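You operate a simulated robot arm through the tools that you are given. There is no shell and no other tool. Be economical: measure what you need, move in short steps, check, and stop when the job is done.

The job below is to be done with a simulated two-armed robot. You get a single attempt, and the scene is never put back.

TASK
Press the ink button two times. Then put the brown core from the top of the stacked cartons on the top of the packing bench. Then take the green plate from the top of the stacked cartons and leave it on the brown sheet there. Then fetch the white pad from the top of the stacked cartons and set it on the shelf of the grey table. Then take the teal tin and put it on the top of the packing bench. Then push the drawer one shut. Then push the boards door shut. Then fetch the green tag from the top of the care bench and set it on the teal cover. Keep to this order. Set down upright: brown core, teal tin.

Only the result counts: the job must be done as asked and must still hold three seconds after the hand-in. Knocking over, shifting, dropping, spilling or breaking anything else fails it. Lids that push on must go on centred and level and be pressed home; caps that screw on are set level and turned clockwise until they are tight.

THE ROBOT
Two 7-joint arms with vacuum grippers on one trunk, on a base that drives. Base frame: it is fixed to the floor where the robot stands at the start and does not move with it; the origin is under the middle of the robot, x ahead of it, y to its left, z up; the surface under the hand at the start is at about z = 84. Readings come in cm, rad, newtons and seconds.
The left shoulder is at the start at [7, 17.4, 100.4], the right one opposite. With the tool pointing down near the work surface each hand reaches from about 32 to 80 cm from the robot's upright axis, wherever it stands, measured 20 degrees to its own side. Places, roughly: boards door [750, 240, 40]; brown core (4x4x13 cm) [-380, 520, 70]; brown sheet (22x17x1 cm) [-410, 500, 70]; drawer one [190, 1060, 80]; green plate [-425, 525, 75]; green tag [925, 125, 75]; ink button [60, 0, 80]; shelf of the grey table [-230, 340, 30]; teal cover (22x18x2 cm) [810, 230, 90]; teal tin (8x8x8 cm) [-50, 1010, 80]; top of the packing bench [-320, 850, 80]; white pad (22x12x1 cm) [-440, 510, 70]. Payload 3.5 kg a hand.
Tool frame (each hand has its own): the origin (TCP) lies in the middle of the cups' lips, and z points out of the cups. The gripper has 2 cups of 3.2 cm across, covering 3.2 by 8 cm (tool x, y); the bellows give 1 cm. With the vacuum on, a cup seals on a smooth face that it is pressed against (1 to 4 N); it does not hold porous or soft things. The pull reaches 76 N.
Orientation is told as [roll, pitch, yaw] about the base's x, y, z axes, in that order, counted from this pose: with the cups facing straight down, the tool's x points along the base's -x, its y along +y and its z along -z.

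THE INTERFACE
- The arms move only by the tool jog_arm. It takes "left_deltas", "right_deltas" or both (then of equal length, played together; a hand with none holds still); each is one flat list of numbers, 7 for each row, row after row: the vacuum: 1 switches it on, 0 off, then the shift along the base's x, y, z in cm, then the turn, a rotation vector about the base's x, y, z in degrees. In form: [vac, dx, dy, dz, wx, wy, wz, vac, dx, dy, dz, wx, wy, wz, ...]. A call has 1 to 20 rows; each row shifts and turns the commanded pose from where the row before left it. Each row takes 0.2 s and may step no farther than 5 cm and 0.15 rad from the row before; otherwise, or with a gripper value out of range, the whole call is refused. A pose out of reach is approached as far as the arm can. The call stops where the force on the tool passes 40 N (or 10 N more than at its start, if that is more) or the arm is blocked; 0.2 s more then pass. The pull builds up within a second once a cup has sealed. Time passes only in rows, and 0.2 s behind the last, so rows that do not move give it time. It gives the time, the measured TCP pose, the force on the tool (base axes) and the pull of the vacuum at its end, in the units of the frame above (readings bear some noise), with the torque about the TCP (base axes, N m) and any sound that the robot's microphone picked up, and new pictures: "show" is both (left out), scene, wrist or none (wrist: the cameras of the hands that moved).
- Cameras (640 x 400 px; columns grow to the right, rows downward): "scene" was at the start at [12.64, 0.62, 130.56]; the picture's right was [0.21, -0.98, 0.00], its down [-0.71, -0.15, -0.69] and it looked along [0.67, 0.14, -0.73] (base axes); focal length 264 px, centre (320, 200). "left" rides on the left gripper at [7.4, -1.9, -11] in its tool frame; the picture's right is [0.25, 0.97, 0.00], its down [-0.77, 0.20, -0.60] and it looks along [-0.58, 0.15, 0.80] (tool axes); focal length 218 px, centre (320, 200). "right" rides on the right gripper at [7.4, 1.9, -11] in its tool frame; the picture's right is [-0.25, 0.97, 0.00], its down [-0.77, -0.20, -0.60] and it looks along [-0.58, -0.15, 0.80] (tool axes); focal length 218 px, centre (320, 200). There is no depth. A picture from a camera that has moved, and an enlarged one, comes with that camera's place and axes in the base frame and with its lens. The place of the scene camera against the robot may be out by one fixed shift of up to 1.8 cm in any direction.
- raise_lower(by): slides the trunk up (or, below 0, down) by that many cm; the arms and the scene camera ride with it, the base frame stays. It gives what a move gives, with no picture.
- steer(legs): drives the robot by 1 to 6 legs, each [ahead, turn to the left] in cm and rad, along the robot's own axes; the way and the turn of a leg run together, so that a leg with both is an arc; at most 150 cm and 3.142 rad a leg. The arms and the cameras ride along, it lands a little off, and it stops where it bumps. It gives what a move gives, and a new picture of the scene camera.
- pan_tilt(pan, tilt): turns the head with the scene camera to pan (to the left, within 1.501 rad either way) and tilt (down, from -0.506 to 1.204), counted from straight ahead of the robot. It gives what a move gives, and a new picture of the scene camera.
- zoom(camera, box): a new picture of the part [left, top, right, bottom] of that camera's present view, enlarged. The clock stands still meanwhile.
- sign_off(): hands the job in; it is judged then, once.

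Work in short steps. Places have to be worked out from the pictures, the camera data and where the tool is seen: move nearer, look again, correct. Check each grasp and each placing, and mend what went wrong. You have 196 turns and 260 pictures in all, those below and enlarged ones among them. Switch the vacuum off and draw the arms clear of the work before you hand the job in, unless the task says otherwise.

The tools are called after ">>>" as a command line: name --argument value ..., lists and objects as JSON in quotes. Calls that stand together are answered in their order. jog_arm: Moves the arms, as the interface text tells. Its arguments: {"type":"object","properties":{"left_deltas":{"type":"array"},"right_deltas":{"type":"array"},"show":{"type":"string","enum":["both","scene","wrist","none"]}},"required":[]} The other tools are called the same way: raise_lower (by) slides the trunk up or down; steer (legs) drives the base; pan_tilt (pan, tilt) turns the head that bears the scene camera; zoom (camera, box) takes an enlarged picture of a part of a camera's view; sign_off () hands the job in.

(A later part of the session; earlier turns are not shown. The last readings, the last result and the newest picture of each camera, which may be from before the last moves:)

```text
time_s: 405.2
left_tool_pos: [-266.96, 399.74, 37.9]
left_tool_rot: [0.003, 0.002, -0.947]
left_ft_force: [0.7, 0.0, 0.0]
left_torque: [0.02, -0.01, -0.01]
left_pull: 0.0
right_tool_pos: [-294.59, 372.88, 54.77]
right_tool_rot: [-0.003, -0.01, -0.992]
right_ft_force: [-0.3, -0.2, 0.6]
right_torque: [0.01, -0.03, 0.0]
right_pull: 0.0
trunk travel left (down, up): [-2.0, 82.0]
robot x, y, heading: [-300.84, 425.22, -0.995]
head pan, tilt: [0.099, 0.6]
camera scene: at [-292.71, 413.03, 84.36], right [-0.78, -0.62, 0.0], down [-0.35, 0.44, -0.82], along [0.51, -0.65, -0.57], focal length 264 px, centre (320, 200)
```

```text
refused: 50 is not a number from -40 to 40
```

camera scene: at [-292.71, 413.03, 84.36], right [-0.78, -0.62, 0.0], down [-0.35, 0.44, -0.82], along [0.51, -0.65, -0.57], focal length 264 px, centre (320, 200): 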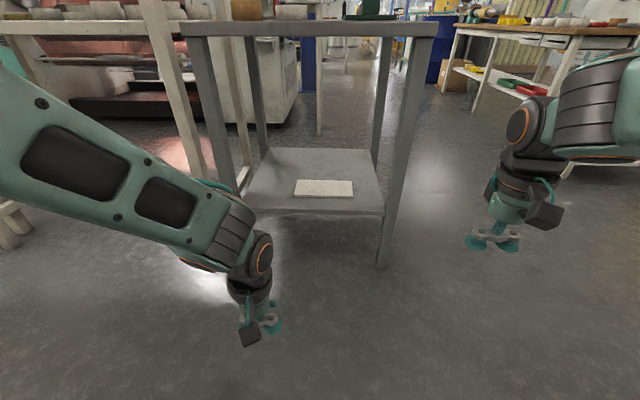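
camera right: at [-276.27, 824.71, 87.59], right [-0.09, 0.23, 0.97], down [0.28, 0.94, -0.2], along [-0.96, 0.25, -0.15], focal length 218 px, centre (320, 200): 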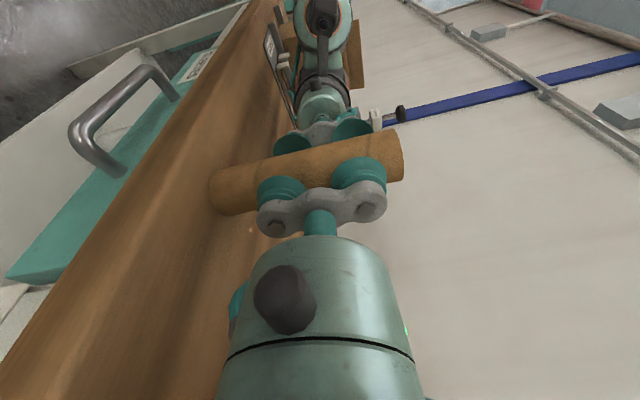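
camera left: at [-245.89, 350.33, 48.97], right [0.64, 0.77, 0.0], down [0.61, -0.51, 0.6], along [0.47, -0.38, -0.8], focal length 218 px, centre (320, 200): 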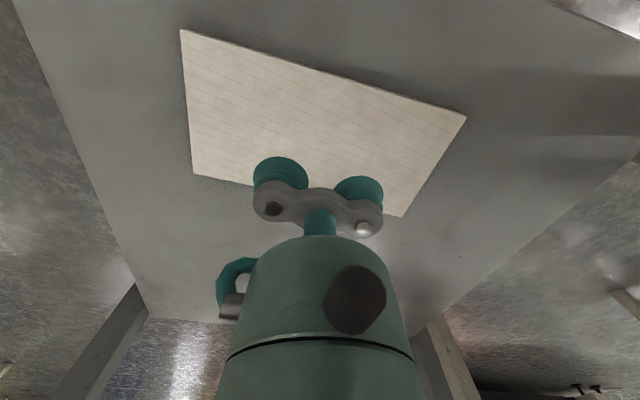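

The pad rests on the shelf. I raise the trunk in two steps and drive toward the teal tin's area at (-50, 1010).

>>> raise_lower --by 40

>>> raise_lower --by 10

>>> steer --legs '[[0, 1.975], [100, 0], [99, 0], [0, 0.26], [100, 0]]'

```text
time_s: 409.0
left_tool_pos: [-266.95, 399.83, 77.93]
left_tool_rot: [0.005, 0.001, -0.947]
left_ft_force: [0.2, -0.1, 0.0]
left_torque: [-0.01, 0.0, 0.02]
left_pull: 0.1
right_tool_pos: [-294.67, 372.88, 94.77]
right_tool_rot: [-0.001, -0.012, -0.993]
right_ft_force: [-0.9, 0.2, -0.2]
right_torque: [0.0, -0.04, -0.01]
right_pull: 0.1
trunk travel left (down, up): [-42.0, 42.0]
robot x, y, heading: [-300.57, 425.4, -0.999]
head pan, tilt: [0.099, 0.6]
```

```text
time_s: 410.3
left_tool_pos: [-266.91, 399.7, 87.83]
left_tool_rot: [0.003, 0.002, -0.945]
left_ft_force: [-0.2, -0.1, 1.0]
left_torque: [-0.01, 0.0, 0.03]
left_pull: 0.1
right_tool_pos: [-294.65, 372.75, 104.76]
right_tool_rot: [-0.002, -0.009, -0.993]
right_ft_force: [-0.2, -0.7, -0.5]
right_torque: [-0.02, 0.01, -0.01]
right_pull: 0.0
trunk travel left (down, up): [-52.0, 32.0]
robot x, y, heading: [-300.65, 425.19, -0.999]
head pan, tilt: [0.099, 0.6]
```

```text
time_s: 430.6
left_tool_pos: [-151.52, 723.19, 87.94]
left_tool_rot: [0.004, 0.001, 1.272]
left_ft_force: [-0.7, 0.3, -0.2]
left_torque: [-0.04, -0.01, -0.01]
left_pull: 0.1
right_tool_pos: [-113.38, 717.33, 104.82]
right_tool_rot: [-0.001, -0.011, 1.226]
right_ft_force: [-0.7, -0.1, -0.5]
right_torque: [-0.01, 0.01, -0.04]
right_pull: 0.1
trunk travel left (down, up): [-52.0, 32.0]
robot x, y, heading: [-151.17, 680.99, 1.223]
head pan, tilt: [0.099, 0.6]
camera scene: at [-147.72, 693.15, 134.36], right [0.97, -0.25, 0.0], down [-0.14, -0.55, -0.82], along [0.21, 0.8, -0.57], focal length 264 px, centre (320, 200)
```

scene: 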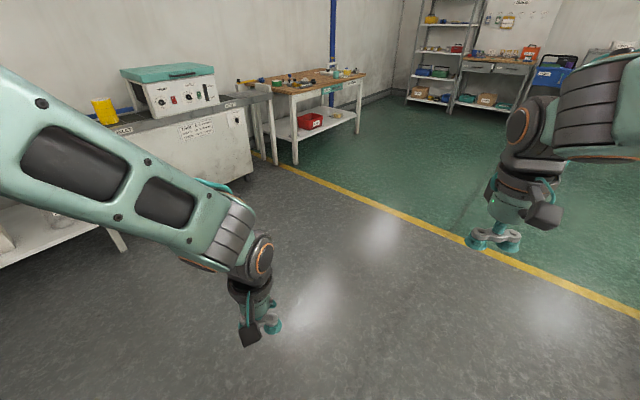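

I zoom on the bench ahead to find the teal tin.

>>> zoom --camera "scene" --box '[230, 50, 390, 170]'

```text
3.33 times, centred on (310, 110) of scene
camera zoom: at [-147.72, 693.15, 134.36], right [0.97, -0.25, 0.0], down [-0.14, -0.55, -0.82], along [0.21, 0.8, -0.57], focal length 881 px, centre (353, 500)
```

zoom: 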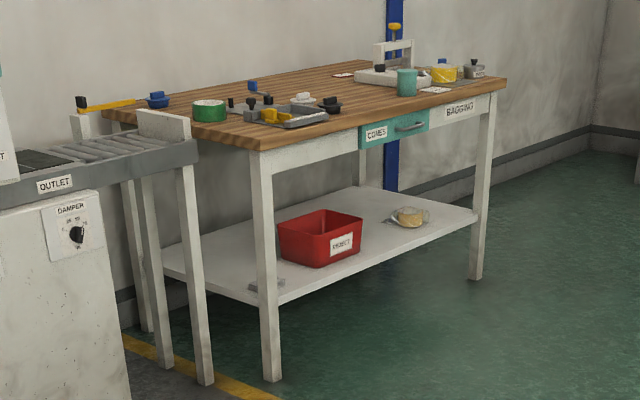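

The teal tin stands near the front right of the BAGGING bench. I drive closer and turn to face that bench.

>>> steer --legs '[[0, -0.2], [110, 0], [95, 0], [0, 1.07]]'

```text
time_s: 444.2
left_tool_pos: [-77.01, 882.81, 87.92]
left_tool_rot: [0.004, 0.003, 2.144]
left_ft_force: [0.1, -0.3, -0.5]
left_torque: [0.0, 0.0, 0.02]
left_pull: 0.1
right_tool_pos: [-48.16, 908.23, 104.81]
right_tool_rot: [-0.001, -0.012, 2.098]
right_ft_force: [0.3, 0.3, 0.0]
right_torque: [-0.01, 0.02, 0.02]
right_pull: 0.1
trunk travel left (down, up): [-52.0, 32.0]
robot x, y, heading: [-44.44, 855.49, 2.094]
head pan, tilt: [0.099, 0.6]
camera scene: at [-52.47, 866.18, 134.36], right [0.81, 0.58, 0.0], down [0.33, -0.46, -0.82], along [-0.48, 0.67, -0.57], focal length 264 px, centre (320, 200)
```

scene: 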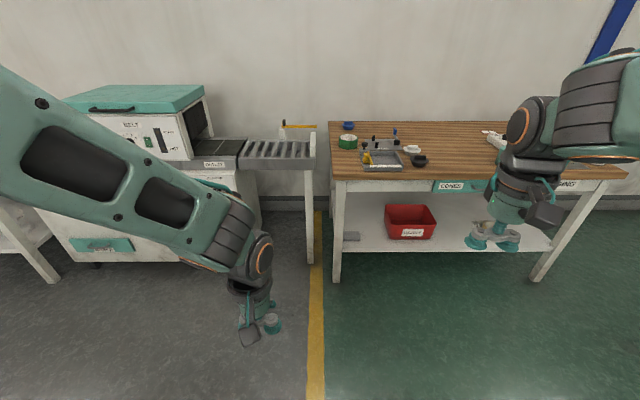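

I move to stand squarely before the tin's part of the bench, about 48 cm from the edge.

>>> steer --legs '[[0, -0.87], [103, 0], [0, 0.87]]'

>>> pan_tilt --pan 0 --tilt 0.75

```text
time_s: 454.0
left_tool_pos: [-42.01, 979.54, 87.74]
left_tool_rot: [0.004, 0.003, 2.143]
left_ft_force: [-0.4, -0.9, 0.4]
left_torque: [0.04, 0.01, 0.0]
left_pull: 0.2
right_tool_pos: [-13.1, 1004.95, 104.7]
right_tool_rot: [0.0, -0.014, 2.099]
right_ft_force: [0.3, -0.3, 0.7]
right_torque: [0.01, -0.01, -0.01]
right_pull: 0.0
trunk travel left (down, up): [-52.0, 32.0]
robot x, y, heading: [-9.65, 952.5, 2.095]
head pan, tilt: [0.099, 0.6]
camera scene: at [-17.48, 962.88, 134.36], right [0.81, 0.58, 0.0], down [0.33, -0.46, -0.82], along [-0.48, 0.67, -0.57], focal length 264 px, centre (320, 200)
```

scene: 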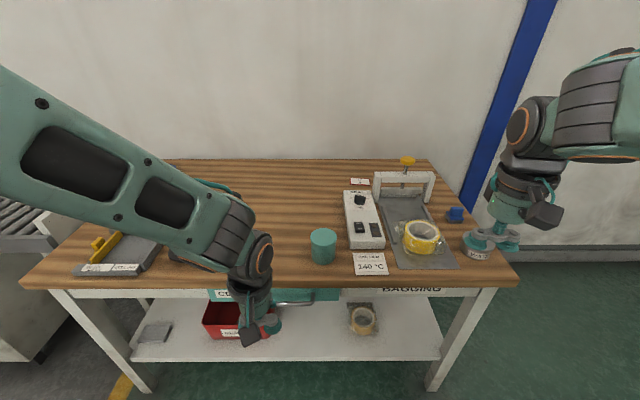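

```text
time_s: 454.7
left_tool_pos: [-42.11, 979.58, 87.86]
left_tool_rot: [0.003, 0.0, 2.143]
left_ft_force: [-0.4, -0.4, -0.1]
left_torque: [-0.01, 0.01, 0.01]
left_pull: 0.1
right_tool_pos: [-12.91, 1004.98, 104.76]
right_tool_rot: [0.0, -0.012, 2.099]
right_ft_force: [-0.8, 0.5, 0.0]
right_torque: [-0.02, 0.0, -0.03]
right_pull: 0.0
trunk travel left (down, up): [-52.0, 32.0]
robot x, y, heading: [-9.46, 952.36, 2.094]
head pan, tilt: [0.0, 0.75]
camera scene: at [-16.46, 962.88, 133.08], right [0.87, 0.5, 0.0], down [0.34, -0.59, -0.73], along [-0.36, 0.63, -0.68], focal length 264 px, centre (320, 200)
```

scene: 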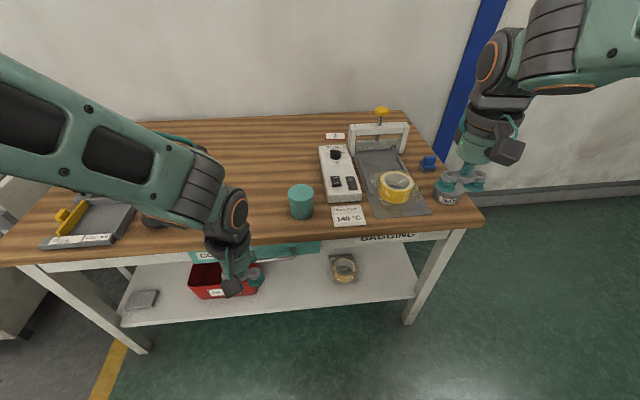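

The tin stands clear at about (-46, 1005). I raise the left hand and bring it over the tin to view it with the wrist camera.

>>> jog_arm --left_deltas '[0, 0, 0, 5, 0, 0, 0, 0, 0, 0, 5, 0, 0, 0, 0, 0, 0, 5, 0, 0, 0, 0, -0.9, 4.8, 0, 0, 0, 0, 0, -0.9, 4.8, 0, 0, 0, 0, 0, -0.9, 4.8, 0, 0, 0, 0, 0, -0.9, 4.8, 0, 0, 0, 0, 0, -0.9, 4.8, 0, 0, 0, 0]' --show "wrist"

```text
time_s: 456.5
left_tool_pos: [-46.66, 1003.71, 102.51]
left_tool_rot: [0.004, 0.003, 2.143]
left_ft_force: [-0.5, -0.4, 0.1]
left_torque: [-0.03, -0.04, 0.04]
left_pull: 0.0
right_tool_pos: [-12.99, 1005.14, 104.62]
right_tool_rot: [0.0, -0.012, 2.099]
right_ft_force: [-1.1, 0.9, -0.6]
right_torque: [-0.05, 0.01, -0.02]
right_pull: 0.1
trunk travel left (down, up): [-52.0, 32.0]
robot x, y, heading: [-9.74, 952.42, 2.088]
head pan, tilt: [0.0, 0.75]
camera left: at [-41.02, 998.63, 113.65], right [-0.68, -0.74, 0.01], down [-0.59, 0.54, 0.6], along [-0.45, 0.4, -0.8], focal length 218 px, centre (320, 200)
```

left: 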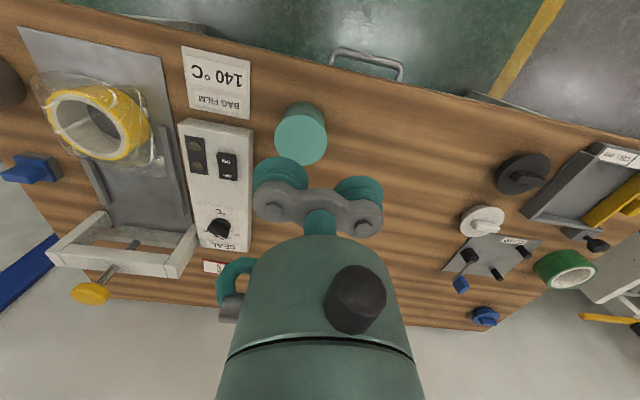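

The tin's top is at about (-48.4, 1008.8), z≈82.5, 8 cm across—equal to both cups' span—so I'll use one cup near its centre with the other hanging clear to the left. I move there at z≈89.

>>> jog_arm --left_deltas '[0, -1.5, 1.1, -3.4, 0, 0, 0, 0, -1.5, 1.1, -3.4, 0, 0, 0, 0, -1.4, 1.2, -3.4, 0, 0, 0, 0, 0, 0, -3.3, 0, 0, 0]' --show "wrist"

```text
time_s: 457.5
left_tool_pos: [-51.14, 1007.01, 89.32]
left_tool_rot: [0.004, 0.002, 2.143]
left_ft_force: [-0.2, 0.6, 0.1]
left_torque: [-0.01, 0.02, -0.01]
left_pull: 0.0
right_tool_pos: [-12.9, 1004.97, 104.68]
right_tool_rot: [-0.001, -0.011, 2.1]
right_ft_force: [0.8, -0.2, 1.4]
right_torque: [0.0, 0.0, 0.02]
right_pull: 0.0
trunk travel left (down, up): [-52.0, 32.0]
robot x, y, heading: [-9.4, 952.44, 2.095]
head pan, tilt: [0.0, 0.75]
camera left: at [-45.47, 1001.86, 100.35], right [-0.68, -0.74, 0.0], down [-0.59, 0.54, 0.6], along [-0.45, 0.41, -0.8], focal length 218 px, centre (320, 200)
```

left: 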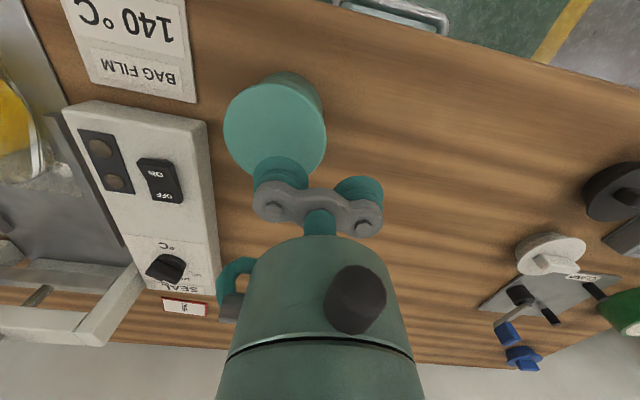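

Tin top centre refined to (-47.6, 1008.6), z≈83.4, plain and flat. I correct and descend with vacuum on.

>>> jog_arm --left_deltas '[0, 0.8, 0, -2.5, 0, 0, 0, 1, 0, 0, -2.2, 0, 0, 0, 1, 0, 0, -0.7, 0, 0, 0, 1, 0, 0, -0.4, 0, 0, 0, 1, 0, 0, 0, 0, 0, 0, 1, 0, 0, 0, 0, 0, 0]' --show "wrist"

```text
time_s: 458.4
left_tool_pos: [-50.36, 1007.1, 84.78]
left_tool_rot: [0.001, -0.014, 2.15]
left_ft_force: [0.0, 0.3, 15.2]
left_torque: [0.34, -0.67, -0.04]
left_pull: 38.0
right_tool_pos: [-13.05, 1004.8, 104.84]
right_tool_rot: [0.001, -0.012, 2.1]
right_ft_force: [-0.1, 0.0, 0.1]
right_torque: [0.04, 0.0, -0.01]
right_pull: 0.0
trunk travel left (down, up): [-52.0, 32.0]
robot x, y, heading: [-9.74, 952.33, 2.094]
head pan, tilt: [0.0, 0.75]
stopped in row 4 (left hand): the force on the tool passed its limit at 51 N (the readings are from after the stop); the commanded pose is now the measured one
camera left: at [-44.69, 1001.85, 95.59], right [-0.67, -0.74, 0.0], down [-0.58, 0.53, 0.62], along [-0.45, 0.41, -0.79], focal length 218 px, centre (320, 200)
```

left: 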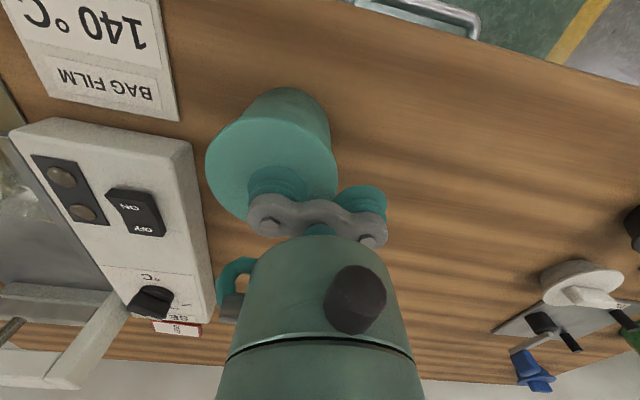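

One cup sealed (38 N) on the tin. I lift slowly and check.

>>> jog_arm --left_deltas '[1, 0, 0, 0.3, 0, 0, 0, 1, 0, 0, 0.5, 0, 0, 0, 1, 0, 0, 1, 0, 0, 0, 1, 0, 0, 2, 0, 0, 0, 1, 0, 0, 3, 0, 0, 0, 1, 0, 0, 3, 0, 0, 0, 1, 0, 0, 3, 0, 0, 0]' --show "both"

```text
time_s: 460.0
left_tool_pos: [-50.26, 1007.2, 97.13]
left_tool_rot: [0.005, -0.006, 2.147]
left_ft_force: [-0.2, 0.3, -2.2]
left_torque: [0.42, -0.63, -0.01]
left_pull: 37.5
right_tool_pos: [-13.05, 1004.93, 104.76]
right_tool_rot: [0.001, -0.013, 2.101]
right_ft_force: [-0.2, 0.2, 0.1]
right_torque: [-0.02, -0.02, 0.05]
right_pull: 0.1
trunk travel left (down, up): [-52.0, 32.0]
robot x, y, heading: [-9.72, 952.58, 2.095]
head pan, tilt: [0.0, 0.75]
camera scene: at [-16.43, 962.85, 133.07], right [0.87, 0.5, 0.0], down [0.34, -0.59, -0.73], along [-0.36, 0.63, -0.68], focal length 264 px, centre (320, 200)
camera left: at [-44.65, 1001.99, 108.13], right [-0.67, -0.74, 0.0], down [-0.59, 0.53, 0.61], along [-0.45, 0.41, -0.79], focal length 218 px, centre (320, 200)
```

scene: 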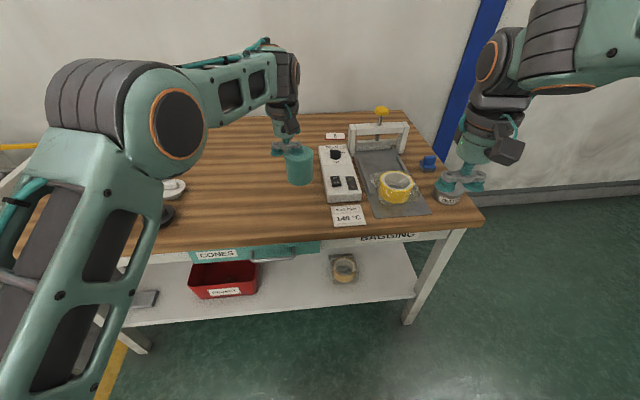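
left: 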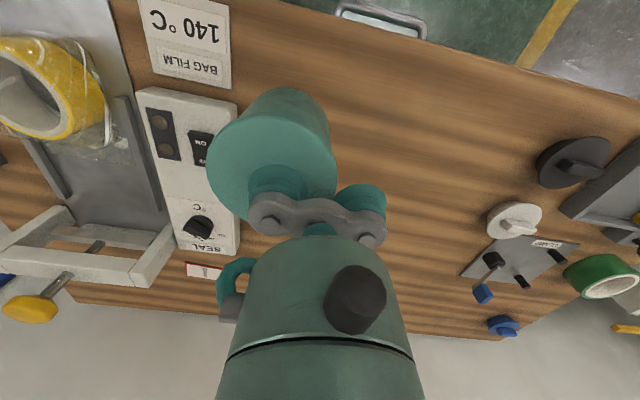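

The tin is held. I tuck it in, back off, and drive toward the packing bench.

>>> jog_arm --left_deltas '[1, 0.3, -1, 3, 0, 0, 0, 1, 1, -4, 2, 0, 0, 0, 1, 1.2, -4.3, 1, 0, 0, 0, 1, 1.2, -4.3, 0, 0, 0, 0, 1, 1.2, -4.3, 0, 0, 0, 0, 1, 1.2, -4.3, 0, 0, 0, 0, 1, 1.2, -4.3, 0, 0, 0, 0]' --show "none"

>>> steer --legs '[[-60, 0], [0, 1.81], [100, 0], [100, 0], [100, 0], [0, -1.9]]'

```text
time_s: 461.6
left_tool_pos: [-43.3, 980.4, 103.18]
left_tool_rot: [0.001, -0.009, 2.147]
left_ft_force: [-0.7, -0.1, -2.8]
left_torque: [0.45, -0.67, 0.01]
left_pull: 38.5
right_tool_pos: [-13.21, 1004.8, 104.93]
right_tool_rot: [-0.003, -0.011, 2.1]
right_ft_force: [-0.4, -0.3, 0.1]
right_torque: [0.01, -0.05, -0.02]
right_pull: 0.0
trunk travel left (down, up): [-52.0, 32.0]
robot x, y, heading: [-9.57, 952.56, 2.091]
head pan, tilt: [0.0, 0.75]
```

```text
time_s: 488.2
left_tool_pos: [-227.7, 723.6, 103.26]
left_tool_rot: [0.003, -0.007, 2.073]
left_ft_force: [-0.3, 0.6, -1.8]
left_torque: [0.33, -0.61, -0.01]
left_pull: 37.7
right_tool_pos: [-195.83, 745.73, 104.84]
right_tool_rot: [0.0, -0.01, 2.027]
right_ft_force: [-0.9, -0.6, -1.3]
right_torque: [0.0, 0.03, 0.05]
right_pull: 0.0
trunk travel left (down, up): [-52.0, 32.0]
robot x, y, heading: [-196.14, 692.87, 2.02]
head pan, tilt: [0.0, 0.75]
camera scene: at [-202.22, 703.95, 133.07], right [0.9, 0.43, 0.0], down [0.3, -0.61, -0.73], along [-0.32, 0.66, -0.68], focal length 264 px, centre (320, 200)
```

scene: 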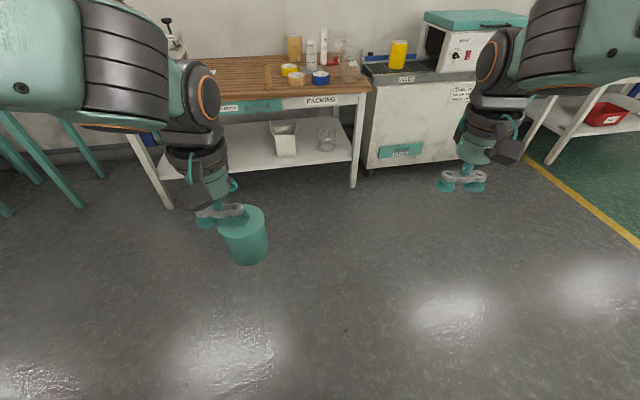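

I drive up to the packing bench, stopping about 47 cm from its edge.

>>> steer --legs '[[0, 0.238], [111, 0], [0, -0.158]]'

```text
time_s: 495.4
left_tool_pos: [-299.78, 807.04, 103.2]
left_tool_rot: [0.004, -0.008, 2.149]
left_ft_force: [0.7, 0.2, -2.0]
left_torque: [0.31, -0.59, 0.0]
left_pull: 37.6
right_tool_pos: [-269.7, 831.44, 104.68]
right_tool_rot: [0.001, -0.013, 2.102]
right_ft_force: [-0.4, -0.2, 0.3]
right_torque: [-0.02, 0.02, 0.0]
right_pull: 0.1
trunk travel left (down, up): [-52.0, 32.0]
robot x, y, heading: [-266.31, 778.93, 2.09]
head pan, tilt: [0.0, 0.75]
camera scene: at [-273.09, 789.36, 133.07], right [0.87, 0.5, 0.0], down [0.34, -0.59, -0.73], along [-0.37, 0.63, -0.68], focal length 264 px, centre (320, 200)
```

scene: 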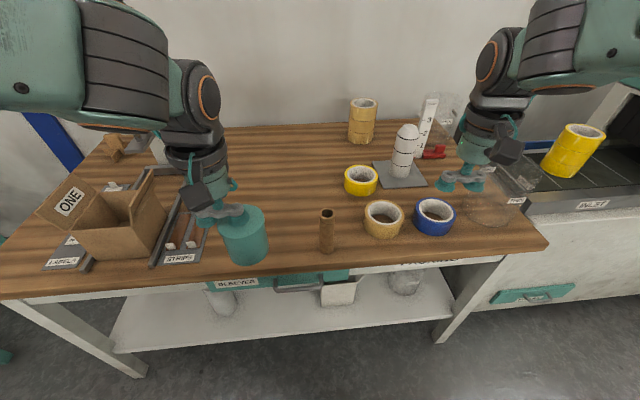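

The core still stands. I move the tin over the free area between tray and core.

>>> jog_arm --left_deltas '[1, -1.8, 3.9, 0, 0, 0, 0, 1, -1.8, 3.9, 0, 0, 0, 0, 1, -1.8, 3.9, 0, 0, 0, 0, 1, -1.8, 3.9, 0, 0, 0, 0, 1, -1.8, 3.9, 0, 0, 0, 0, 1, -1.9, 4, 0, 0, 0, 0, 1, 0, 0, -4, 0, 0, 0, 1, 0, 0, -4, 0, 0, 0]' --show "both"

```text
time_s: 497.2
left_tool_pos: [-310.8, 830.59, 94.96]
left_tool_rot: [0.003, -0.006, 2.147]
left_ft_force: [0.0, -0.9, -2.3]
left_torque: [0.37, -0.58, -0.03]
left_pull: 38.8
right_tool_pos: [-269.85, 831.38, 104.6]
right_tool_rot: [-0.002, -0.011, 2.102]
right_ft_force: [0.2, 0.0, 0.1]
right_torque: [-0.03, -0.02, 0.02]
right_pull: 0.0
trunk travel left (down, up): [-52.0, 32.0]
robot x, y, heading: [-266.49, 778.86, 2.093]
head pan, tilt: [0.0, 0.75]
camera scene: at [-273.22, 789.47, 133.05], right [0.87, 0.5, 0.0], down [0.34, -0.59, -0.73], along [-0.36, 0.63, -0.68], focal length 264 px, centre (320, 200)
camera left: at [-305.23, 825.46, 105.89], right [-0.67, -0.74, 0.0], down [-0.59, 0.53, 0.61], along [-0.45, 0.41, -0.79], focal length 218 px, centre (320, 200)
```

scene: 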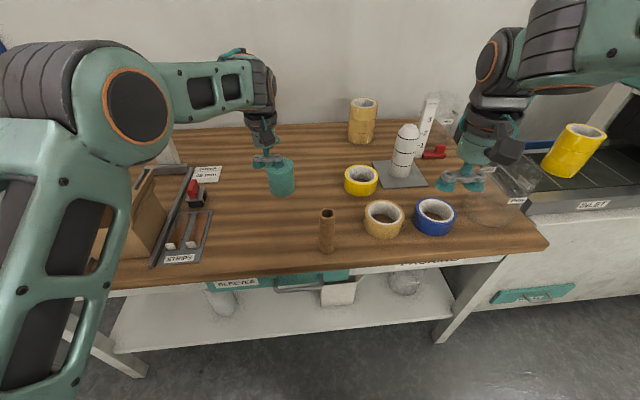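
left: 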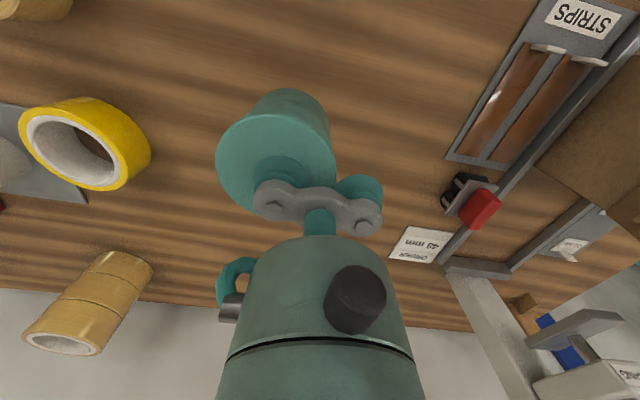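

The spot is free. To keep the left elbow high above the carton box, I raise the trunk 8 cm and then lower the hand.

>>> raise_lower --by 8

>>> jog_arm --left_deltas '[1, 0, 0, -4, 0, 0, 0, 1, 0, 0, -4, 0, 0, 0, 1, 0, 0, -4, 0, 0, 0, 1, 0, 0, -2, 0, 0, 0, 1, 0, 0, 0, 0, 0, 0]' --show "both"

```text
time_s: 498.3
left_tool_pos: [-310.78, 830.64, 103.11]
left_tool_rot: [0.003, -0.007, 2.149]
left_ft_force: [0.3, 0.9, -2.8]
left_torque: [0.41, -0.61, -0.03]
left_pull: 37.6
right_tool_pos: [-269.69, 831.41, 112.62]
right_tool_rot: [0.0, -0.01, 2.101]
right_ft_force: [0.1, -0.2, 0.5]
right_torque: [-0.03, -0.02, 0.03]
right_pull: 0.1
trunk travel left (down, up): [-60.0, 24.0]
robot x, y, heading: [-266.29, 778.71, 2.093]
head pan, tilt: [0.0, 0.75]
```

```text
time_s: 499.5
left_tool_pos: [-310.73, 830.61, 89.03]
left_tool_rot: [0.004, -0.008, 2.148]
left_ft_force: [0.2, -0.4, -2.6]
left_torque: [0.39, -0.6, -0.03]
left_pull: 38.4
right_tool_pos: [-269.73, 831.31, 112.62]
right_tool_rot: [0.001, -0.012, 2.103]
right_ft_force: [-0.8, -0.7, -0.4]
right_torque: [-0.02, -0.02, 0.03]
right_pull: 0.1
trunk travel left (down, up): [-60.0, 24.0]
robot x, y, heading: [-266.41, 778.85, 2.093]
head pan, tilt: [0.0, 0.75]
camera scene: at [-273.11, 789.3, 141.08], right [0.87, 0.5, 0.0], down [0.34, -0.59, -0.73], along [-0.37, 0.63, -0.68], focal length 264 px, centre (320, 200)
camera left: at [-305.08, 825.4, 100.02], right [-0.67, -0.74, 0.0], down [-0.59, 0.53, 0.61], along [-0.45, 0.41, -0.79], focal length 218 px, centre (320, 200)
```

scene: 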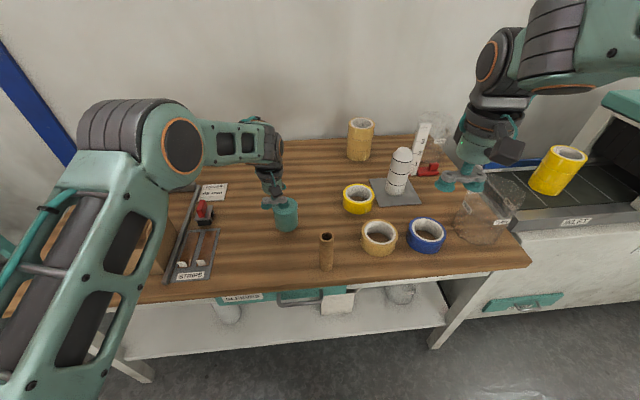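
left: 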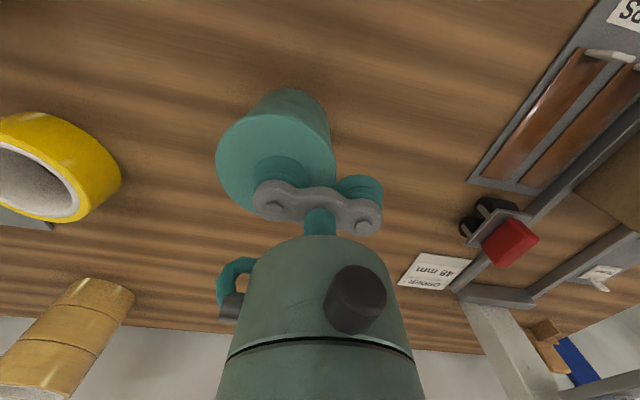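

I lower the last centimetres in small steps, watching the force.

>>> jog_arm --left_deltas '[1, 0, 0, -0.7, 0, 0, 0, 1, 0, 0, -0.6, 0, 0, 0, 1, 0, 0, -0.5, 0, 0, 0, 1, 0, 0, -0.3, 0, 0, 0, 1, 0, 0, 0, 0, 0, 0]' --show "none"

```text
time_s: 500.7
left_tool_pos: [-310.68, 830.58, 87.05]
left_tool_rot: [0.003, -0.007, 2.148]
left_ft_force: [0.5, 0.8, -2.7]
left_torque: [0.37, -0.59, 0.04]
left_pull: 37.8
right_tool_pos: [-269.85, 831.44, 112.75]
right_tool_rot: [-0.001, -0.013, 2.101]
right_ft_force: [0.6, -0.9, 0.9]
right_torque: [-0.01, 0.01, -0.03]
right_pull: 0.0
trunk travel left (down, up): [-60.0, 24.0]
robot x, y, heading: [-266.26, 779.04, 2.098]
head pan, tilt: [0.0, 0.75]
```

>>> jog_arm --left_deltas '[1, 0, 0, -0.4, 0, 0, 0, 1, 0, 0, -0.4, 0, 0, 0, 1, 0, 0, -0.3, 0, 0, 0, 1, 0, 0, -0.2, 0, 0, 0, 1, 0, 0, 0, 0, 0, 0]' --show "wrist"

```text
time_s: 501.9
left_tool_pos: [-310.83, 830.65, 85.92]
left_tool_rot: [0.001, -0.011, 2.148]
left_ft_force: [-1.8, 1.9, 8.6]
left_torque: [0.52, -0.89, 0.03]
left_pull: 37.9
right_tool_pos: [-269.57, 831.34, 112.83]
right_tool_rot: [-0.001, -0.012, 2.101]
right_ft_force: [-1.0, -0.6, 0.2]
right_torque: [-0.01, 0.01, -0.03]
right_pull: 0.2
trunk travel left (down, up): [-60.0, 24.0]
robot x, y, heading: [-266.53, 778.65, 2.096]
head pan, tilt: [0.0, 0.75]
camera left: at [-305.13, 825.3, 96.75], right [-0.67, -0.74, 0.0], down [-0.59, 0.53, 0.61], along [-0.45, 0.41, -0.79], focal length 218 px, centre (320, 200)
```

left: 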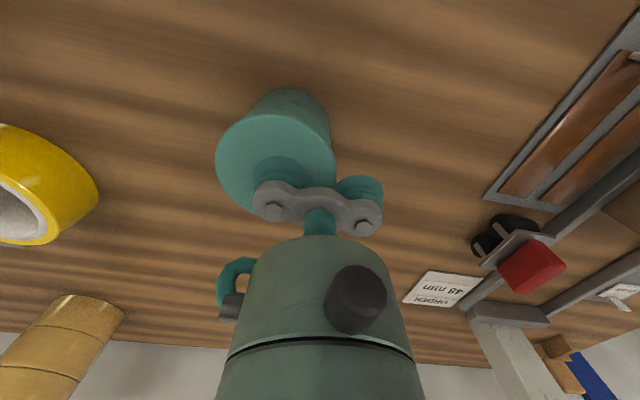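

Contact (11 N of load taken). I ease 0.15 cm, switch off the vacuum, wait and lift.

>>> jog_arm --left_deltas '[1, 0, 0, 0.1, 0, 0, 0, 0, 0, 0, 0, 0, 0, 0, 0, 0, 0, 0, 0, 0, 0, 0, 0, 0, 0, 0, 0, 0, 0, 0, 0, 0, 0, 0, 0, 0, 0, 0.3, 0, 0, 0, 0, 0, 0, 0.7, 0, 0, 0, 0, 0, 0, 2, 0, 0, 0, 0, 0, 0, 4, 0, 0, 0, 0, 0, 0, 4, 0, 0, 0]' --show "both"

```text
refused: deltas must hold 7 numbers for each row
```

Row count slipped; I resend it.

>>> jog_arm --left_deltas '[1, 0, 0, 0.1, 0, 0, 0, 0, 0, 0, 0, 0, 0, 0, 0, 0, 0, 0, 0, 0, 0, 0, 0, 0, 0, 0, 0, 0, 0, 0, 0, 0.3, 0, 0, 0, 0, 0, 0, 0.7, 0, 0, 0, 0, 0, 0, 2, 0, 0, 0, 0, 0, 0, 4, 0, 0, 0, 0, 0, 0, 4, 0, 0, 0]' --show "both"

```text
time_s: 503.9
left_tool_pos: [-310.76, 830.43, 96.91]
left_tool_rot: [0.003, -0.006, 2.148]
left_ft_force: [0.3, 0.5, -0.3]
left_torque: [0.03, -0.03, -0.02]
left_pull: 0.1
right_tool_pos: [-269.74, 831.28, 112.75]
right_tool_rot: [-0.001, -0.011, 2.101]
right_ft_force: [-0.3, -0.3, 0.6]
right_torque: [0.02, -0.04, -0.01]
right_pull: 0.1
trunk travel left (down, up): [-60.0, 24.0]
robot x, y, heading: [-266.36, 778.95, 2.097]
head pan, tilt: [0.0, 0.75]
camera scene: at [-273.06, 789.24, 141.08], right [0.87, 0.5, 0.0], down [0.34, -0.59, -0.73], along [-0.37, 0.63, -0.68], focal length 264 px, centre (320, 200)
camera left: at [-305.11, 825.2, 107.91], right [-0.67, -0.74, 0.0], down [-0.59, 0.53, 0.61], along [-0.45, 0.41, -0.79], focal length 218 px, centre (320, 200)
```

scene: 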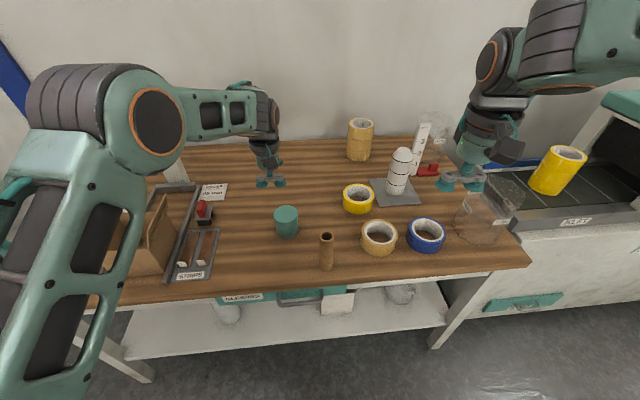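
left: 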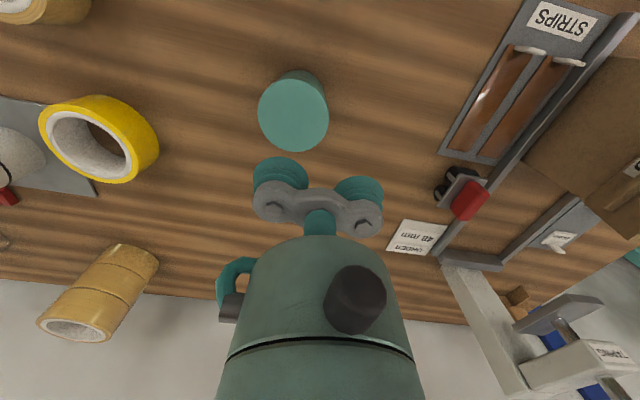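

The tin stands upright on the bench. I retract, back off, and drive toward drawer one's bench near (190, 1060).

>>> jog_arm --left_deltas '[0, 0.3, -1, 3, 0, 0, 0, 0, 1.8, -3.9, 2, 0, 0, 0, 0, 1.8, -3.9, 0, 0, 0, 0, 0, 1.8, -3.9, 0, 0, 0, 0, 0, 1.8, -3.9, 0, 0, 0, 0, 0, 1.8, -3.9, 0, 0, 0, 0, 0, 1.8, -3.9, 0, 0, 0, 0]' --show "none"

>>> steer --legs '[[-70, 0], [0, -1.6], [130, 0], [130, 0]]'

```text
time_s: 505.5
left_tool_pos: [-299.62, 805.79, 101.87]
left_tool_rot: [0.002, -0.009, 2.147]
left_ft_force: [0.5, 0.3, -0.4]
left_torque: [0.02, 0.02, -0.03]
left_pull: 0.0
right_tool_pos: [-269.63, 831.21, 112.82]
right_tool_rot: [-0.001, -0.013, 2.102]
right_ft_force: [0.1, -0.2, -0.4]
right_torque: [0.06, 0.01, 0.0]
right_pull: 0.1
trunk travel left (down, up): [-60.0, 24.0]
robot x, y, heading: [-266.09, 778.69, 2.093]
head pan, tilt: [0.0, 0.75]
```

```text
time_s: 525.5
left_tool_pos: [23.74, 876.22, 101.98]
left_tool_rot: [0.003, -0.006, 0.571]
left_ft_force: [-0.8, 0.6, -0.9]
left_torque: [0.0, 0.01, -0.01]
left_pull: 0.1
right_tool_pos: [48.81, 846.13, 112.75]
right_tool_rot: [-0.001, -0.012, 0.522]
right_ft_force: [0.2, 0.5, 0.6]
right_torque: [0.01, 0.01, 0.01]
right_pull: 0.1
trunk travel left (down, up): [-60.0, 24.0]
robot x, y, heading: [-3.61, 842.63, 0.513]
head pan, tilt: [0.0, 0.75]
camera scene: at [7.59, 848.49, 141.07], right [0.49, -0.87, 0.0], down [-0.59, -0.34, -0.73], along [0.64, 0.36, -0.68], focal length 264 px, centre (320, 200)
```

scene: 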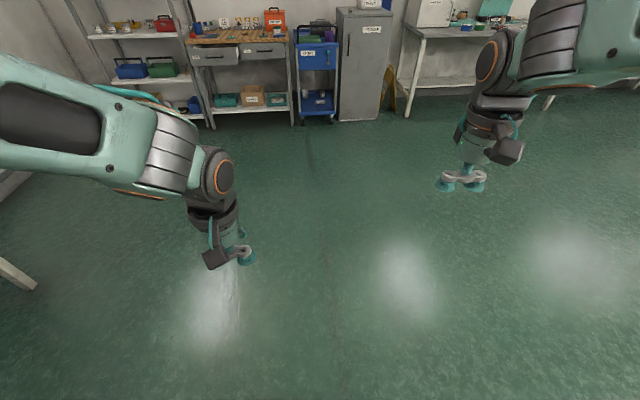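

I zoom on the bench with the two drawers.

>>> zoom --camera "scene" --box '[160, 0, 320, 130]'

```text
3.08 times, centred on (240, 65) of scene
camera zoom: at [7.59, 848.49, 141.07], right [0.49, -0.87, 0.0], down [-0.59, -0.34, -0.73], along [0.64, 0.36, -0.68], focal length 814 px, centre (566, 615)
```

zoom: 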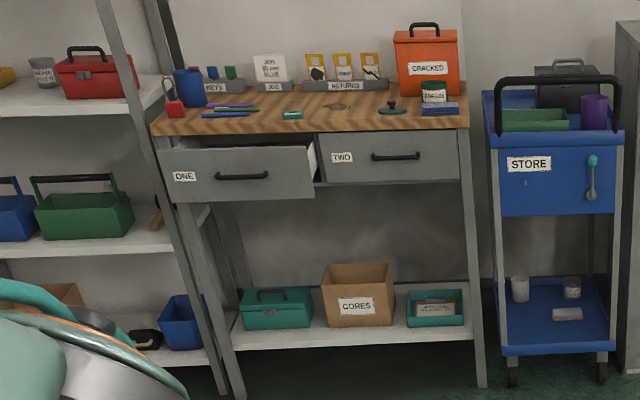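

Drawer ONE is open. I drive up toward it and square to its front (push direction about heading 0.6).

>>> steer --legs '[[0, 0.3], [90, 0], [85, 0], [0, -0.22]]'

```text
time_s: 536.0
left_tool_pos: [140.21, 1002.48, 101.98]
left_tool_rot: [0.004, -0.01, 0.641]
left_ft_force: [-0.4, -0.1, -0.4]
left_torque: [0.04, 0.01, 0.02]
left_pull: 0.1
right_tool_pos: [167.41, 974.3, 112.81]
right_tool_rot: [-0.002, -0.012, 0.594]
right_ft_force: [0.7, -0.3, -0.4]
right_torque: [-0.02, -0.02, 0.02]
right_pull: 0.2
trunk travel left (down, up): [-60.0, 24.0]
robot x, y, heading: [115.49, 966.79, 0.593]
head pan, tilt: [0.0, 0.75]
camera scene: at [125.98, 973.77, 141.07], right [0.55, -0.83, 0.0], down [-0.57, -0.38, -0.73], along [0.61, 0.41, -0.68], focal length 264 px, centre (320, 200)
```

scene: 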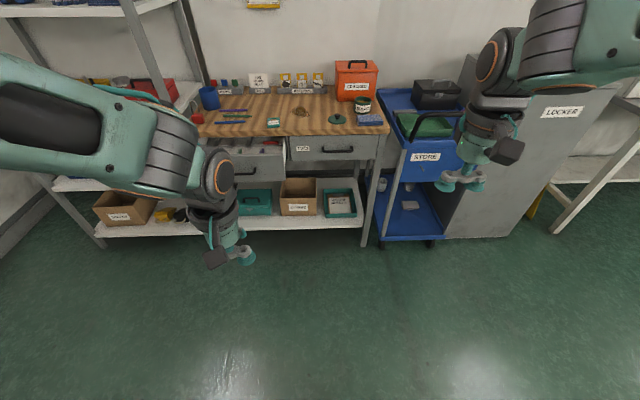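

Drawer ONE's right end is about 113 cm ahead, 16 cm left. I drive 46 cm closer and lower the trunk 18 cm.

>>> steer --legs '[[46, 0]]'

>>> pan_tilt --pan 0.35 --tilt 0.75

```text
time_s: 538.8
left_tool_pos: [178.56, 1028.19, 101.92]
left_tool_rot: [0.004, -0.007, 0.643]
left_ft_force: [0.0, 0.6, -0.6]
left_torque: [0.01, 0.02, 0.0]
left_pull: 0.0
right_tool_pos: [205.71, 1000.07, 112.84]
right_tool_rot: [0.0, -0.012, 0.597]
right_ft_force: [0.2, 0.7, -0.9]
right_torque: [0.03, -0.01, 0.0]
right_pull: 0.0
trunk travel left (down, up): [-60.0, 24.0]
robot x, y, heading: [153.2, 992.96, 0.593]
head pan, tilt: [0.0, 0.75]
camera scene: at [164.34, 999.37, 141.07], right [0.56, -0.83, 0.0], down [-0.57, -0.38, -0.73], along [0.61, 0.41, -0.68], focal length 264 px, centre (320, 200)
```

scene: 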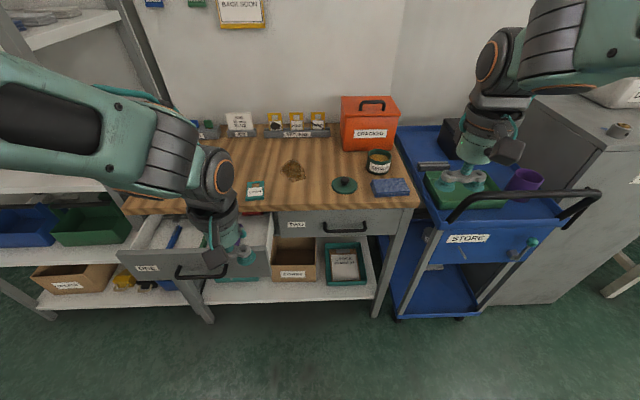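

```text
time_s: 539.6
left_tool_pos: [178.47, 1028.12, 101.89]
left_tool_rot: [0.005, -0.01, 0.644]
left_ft_force: [-0.3, -0.4, 0.0]
left_torque: [0.03, -0.01, 0.01]
left_pull: 0.0
right_tool_pos: [205.71, 999.91, 112.67]
right_tool_rot: [-0.001, -0.012, 0.597]
right_ft_force: [0.7, 0.8, -0.2]
right_torque: [-0.03, 0.04, -0.01]
right_pull: 0.0
trunk travel left (down, up): [-60.0, 24.0]
robot x, y, heading: [153.39, 993.18, 0.589]
head pan, tilt: [0.351, 0.75]
camera scene: at [162.33, 1001.44, 141.07], right [0.81, -0.59, 0.0], down [-0.4, -0.55, -0.73], along [0.43, 0.59, -0.68], focal length 264 px, centre (320, 200)
```

scene: 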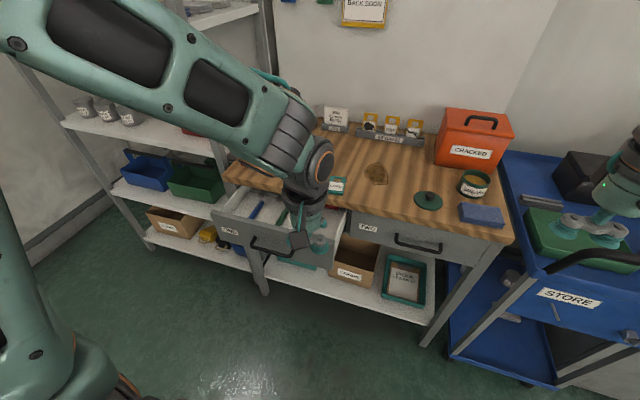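

The drawer handle triangulates to (179, 1048.5, 77); face spans ~13–50 cm to the left, and needs ~14 cm of push. I back 12 cm, and turn the left hand to point forward in front of the face, right of the handle.

>>> steer --legs '[[-12, 0]]'

>>> jog_arm --left_deltas '[0, 0.4, 0.65, -2.36, 4.57, -6.78, 0, 0, 0.4, 0.65, -2.36, 4.57, -6.78, 0, 0, 0.4, 0.65, -2.36, 4.57, -6.78, 0, 0, 0.4, 0.65, -2.36, 4.57, -6.78, 0, 0, 0.4, 0.65, -2.36, 4.57, -6.78, 0, 0, 0.4, 0.65, -2.36, 4.57, -6.78, 0, 0, 0.4, 0.65, -2.36, 4.57, -6.78, 0, 0, 0.4, 0.65, -2.36, 4.57, -6.78, 0, 0, 0.4, 0.65, -2.36, 4.57, -6.78, 0, 0, 0.4, 0.65, -2.36, 4.57, -6.78, 0, 0, 0.4, 0.65, -2.36, 4.57, -6.78, 0]' --show "both"

```text
time_s: 540.9
left_tool_pos: [168.57, 1021.55, 101.92]
left_tool_rot: [0.005, -0.006, 0.644]
left_ft_force: [-0.1, -1.0, -0.2]
left_torque: [-0.04, -0.05, 0.0]
left_pull: 0.0
right_tool_pos: [195.75, 993.34, 112.73]
right_tool_rot: [-0.001, -0.012, 0.595]
right_ft_force: [-0.2, 0.0, 0.3]
right_torque: [-0.02, 0.03, 0.03]
right_pull: 0.0
trunk travel left (down, up): [-60.0, 24.0]
robot x, y, heading: [143.7, 986.1, 0.593]
head pan, tilt: [0.351, 0.75]
camera scene: at [152.42, 994.82, 141.06], right [0.81, -0.59, 0.0], down [-0.4, -0.55, -0.73], along [0.43, 0.59, -0.68], focal length 264 px, centre (320, 200)
```

scene: 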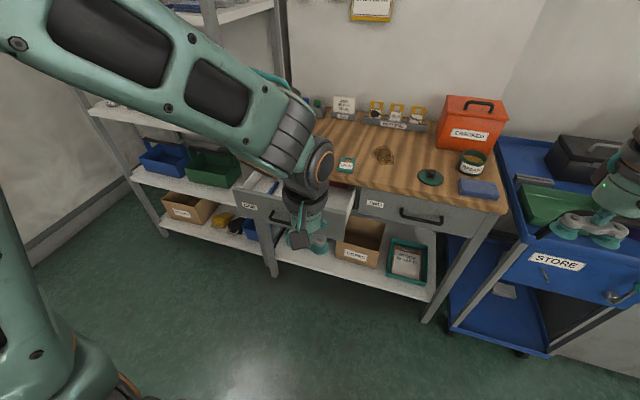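

```text
time_s: 543.2
left_tool_pos: [188.15, 1034.09, 83.82]
left_tool_rot: [-0.519, -1.469, 1.119]
left_ft_force: [-0.2, 0.3, 0.3]
left_torque: [0.02, -0.01, 0.01]
left_pull: 0.1
left hand out of reach, approached as far as the arm can: row 4, 5, 7, 8, 9, 10, 11
right_tool_pos: [195.66, 993.3, 112.79]
right_tool_rot: [-0.002, -0.012, 0.596]
right_ft_force: [0.4, -0.2, -0.9]
right_torque: [0.02, -0.02, 0.0]
right_pull: 0.1
trunk travel left (down, up): [-60.0, 24.0]
robot x, y, heading: [143.42, 986.44, 0.587]
head pan, tilt: [0.351, 0.75]
camera scene: at [152.32, 994.83, 141.07], right [0.81, -0.59, 0.0], down [-0.4, -0.55, -0.73], along [0.43, 0.59, -0.68], focal length 264 px, centre (320, 200)
camera left: at [179.74, 1025.57, 77.55], right [-0.56, 0.77, -0.3], down [-0.58, -0.1, 0.81], along [0.6, 0.62, 0.5], focal length 218 px, centre (320, 200)
```

scene: 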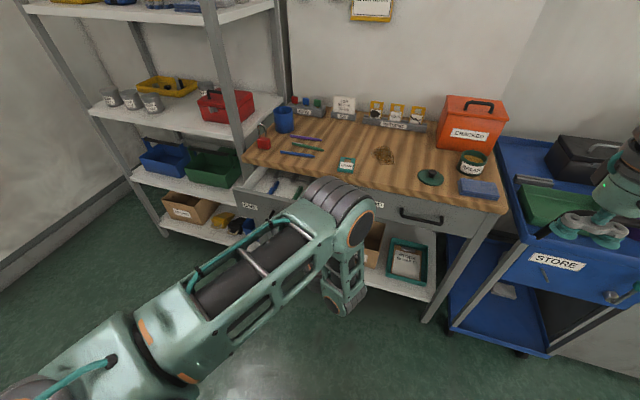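
left: 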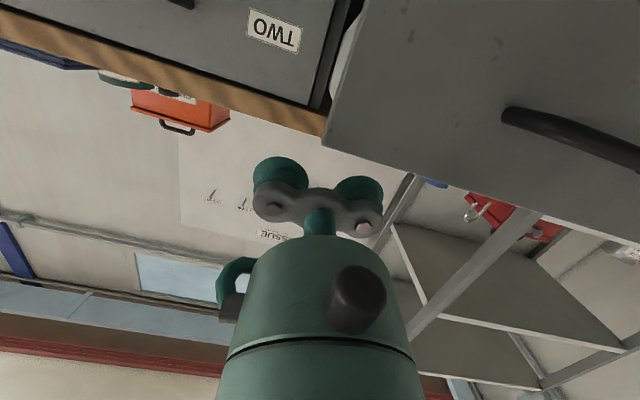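

The pose was too close to the body, so the arm bent awkwardly. I back the robot 20 cm for room, then set the hand's pose farther out.

>>> steer --legs '[[-20, 0]]'

>>> jog_arm --left_deltas '[0, 4, 2.7, 0, 0, 0, 0, 0, 4, 2.7, 0, 0, 0, 0, 0, 3, 2, 0, 0, 0, 0]' --show "both"

```text
time_s: 544.8
left_tool_pos: [171.49, 1022.94, 83.89]
left_tool_rot: [-0.517, -1.469, 1.115]
left_ft_force: [0.1, -0.5, 1.4]
left_torque: [0.02, -0.01, 0.0]
left_pull: 0.1
right_tool_pos: [179.11, 982.22, 112.8]
right_tool_rot: [-0.001, -0.013, 0.597]
right_ft_force: [-1.1, -0.1, -0.2]
right_torque: [0.05, -0.03, 0.0]
right_pull: 0.0
trunk travel left (down, up): [-60.0, 24.0]
robot x, y, heading: [127.05, 975.81, 0.59]
head pan, tilt: [0.351, 0.75]
camera scene: at [135.75, 983.7, 141.08], right [0.81, -0.59, 0.0], down [-0.4, -0.55, -0.73], along [0.43, 0.59, -0.68], focal length 264 px, centre (320, 200)
```

scene: 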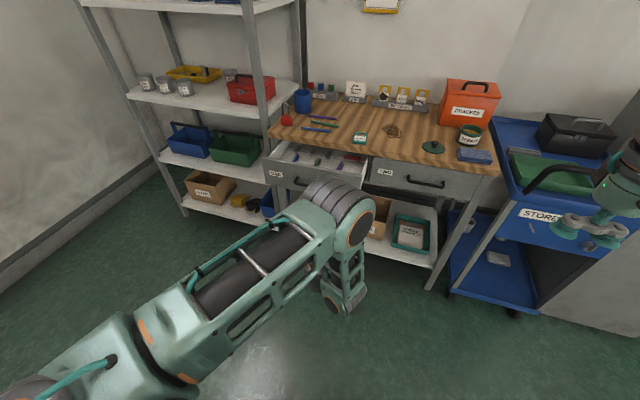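

```text
time_s: 545.6
left_tool_pos: [182.56, 1030.32, 83.82]
left_tool_rot: [-0.51, -1.468, 1.108]
left_ft_force: [-0.1, -0.2, 0.2]
left_torque: [0.03, 0.0, 0.02]
left_pull: 0.0
right_tool_pos: [179.19, 982.28, 112.69]
right_tool_rot: [-0.003, -0.011, 0.597]
right_ft_force: [0.9, 0.2, 0.0]
right_torque: [0.02, 0.0, -0.01]
right_pull: 0.0
trunk travel left (down, up): [-60.0, 24.0]
robot x, y, heading: [127.16, 975.12, 0.587]
head pan, tilt: [0.351, 0.75]
camera scene: at [135.86, 983.82, 141.06], right [0.81, -0.59, 0.0], down [-0.4, -0.55, -0.73], along [0.43, 0.59, -0.68], focal length 264 px, centre (320, 200)
camera left: at [174.11, 1021.94, 77.5], right [-0.56, 0.77, -0.3], down [-0.58, -0.1, 0.81], along [0.6, 0.63, 0.5], focal length 218 px, centre (320, 200)
```

scene: 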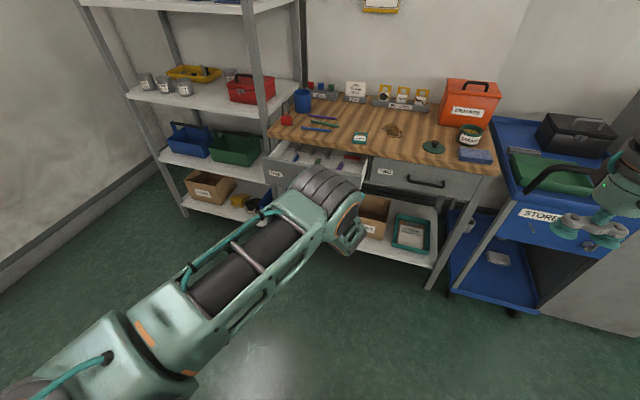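
left: 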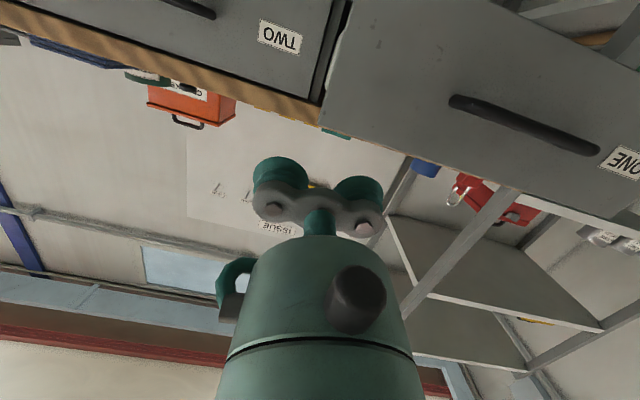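

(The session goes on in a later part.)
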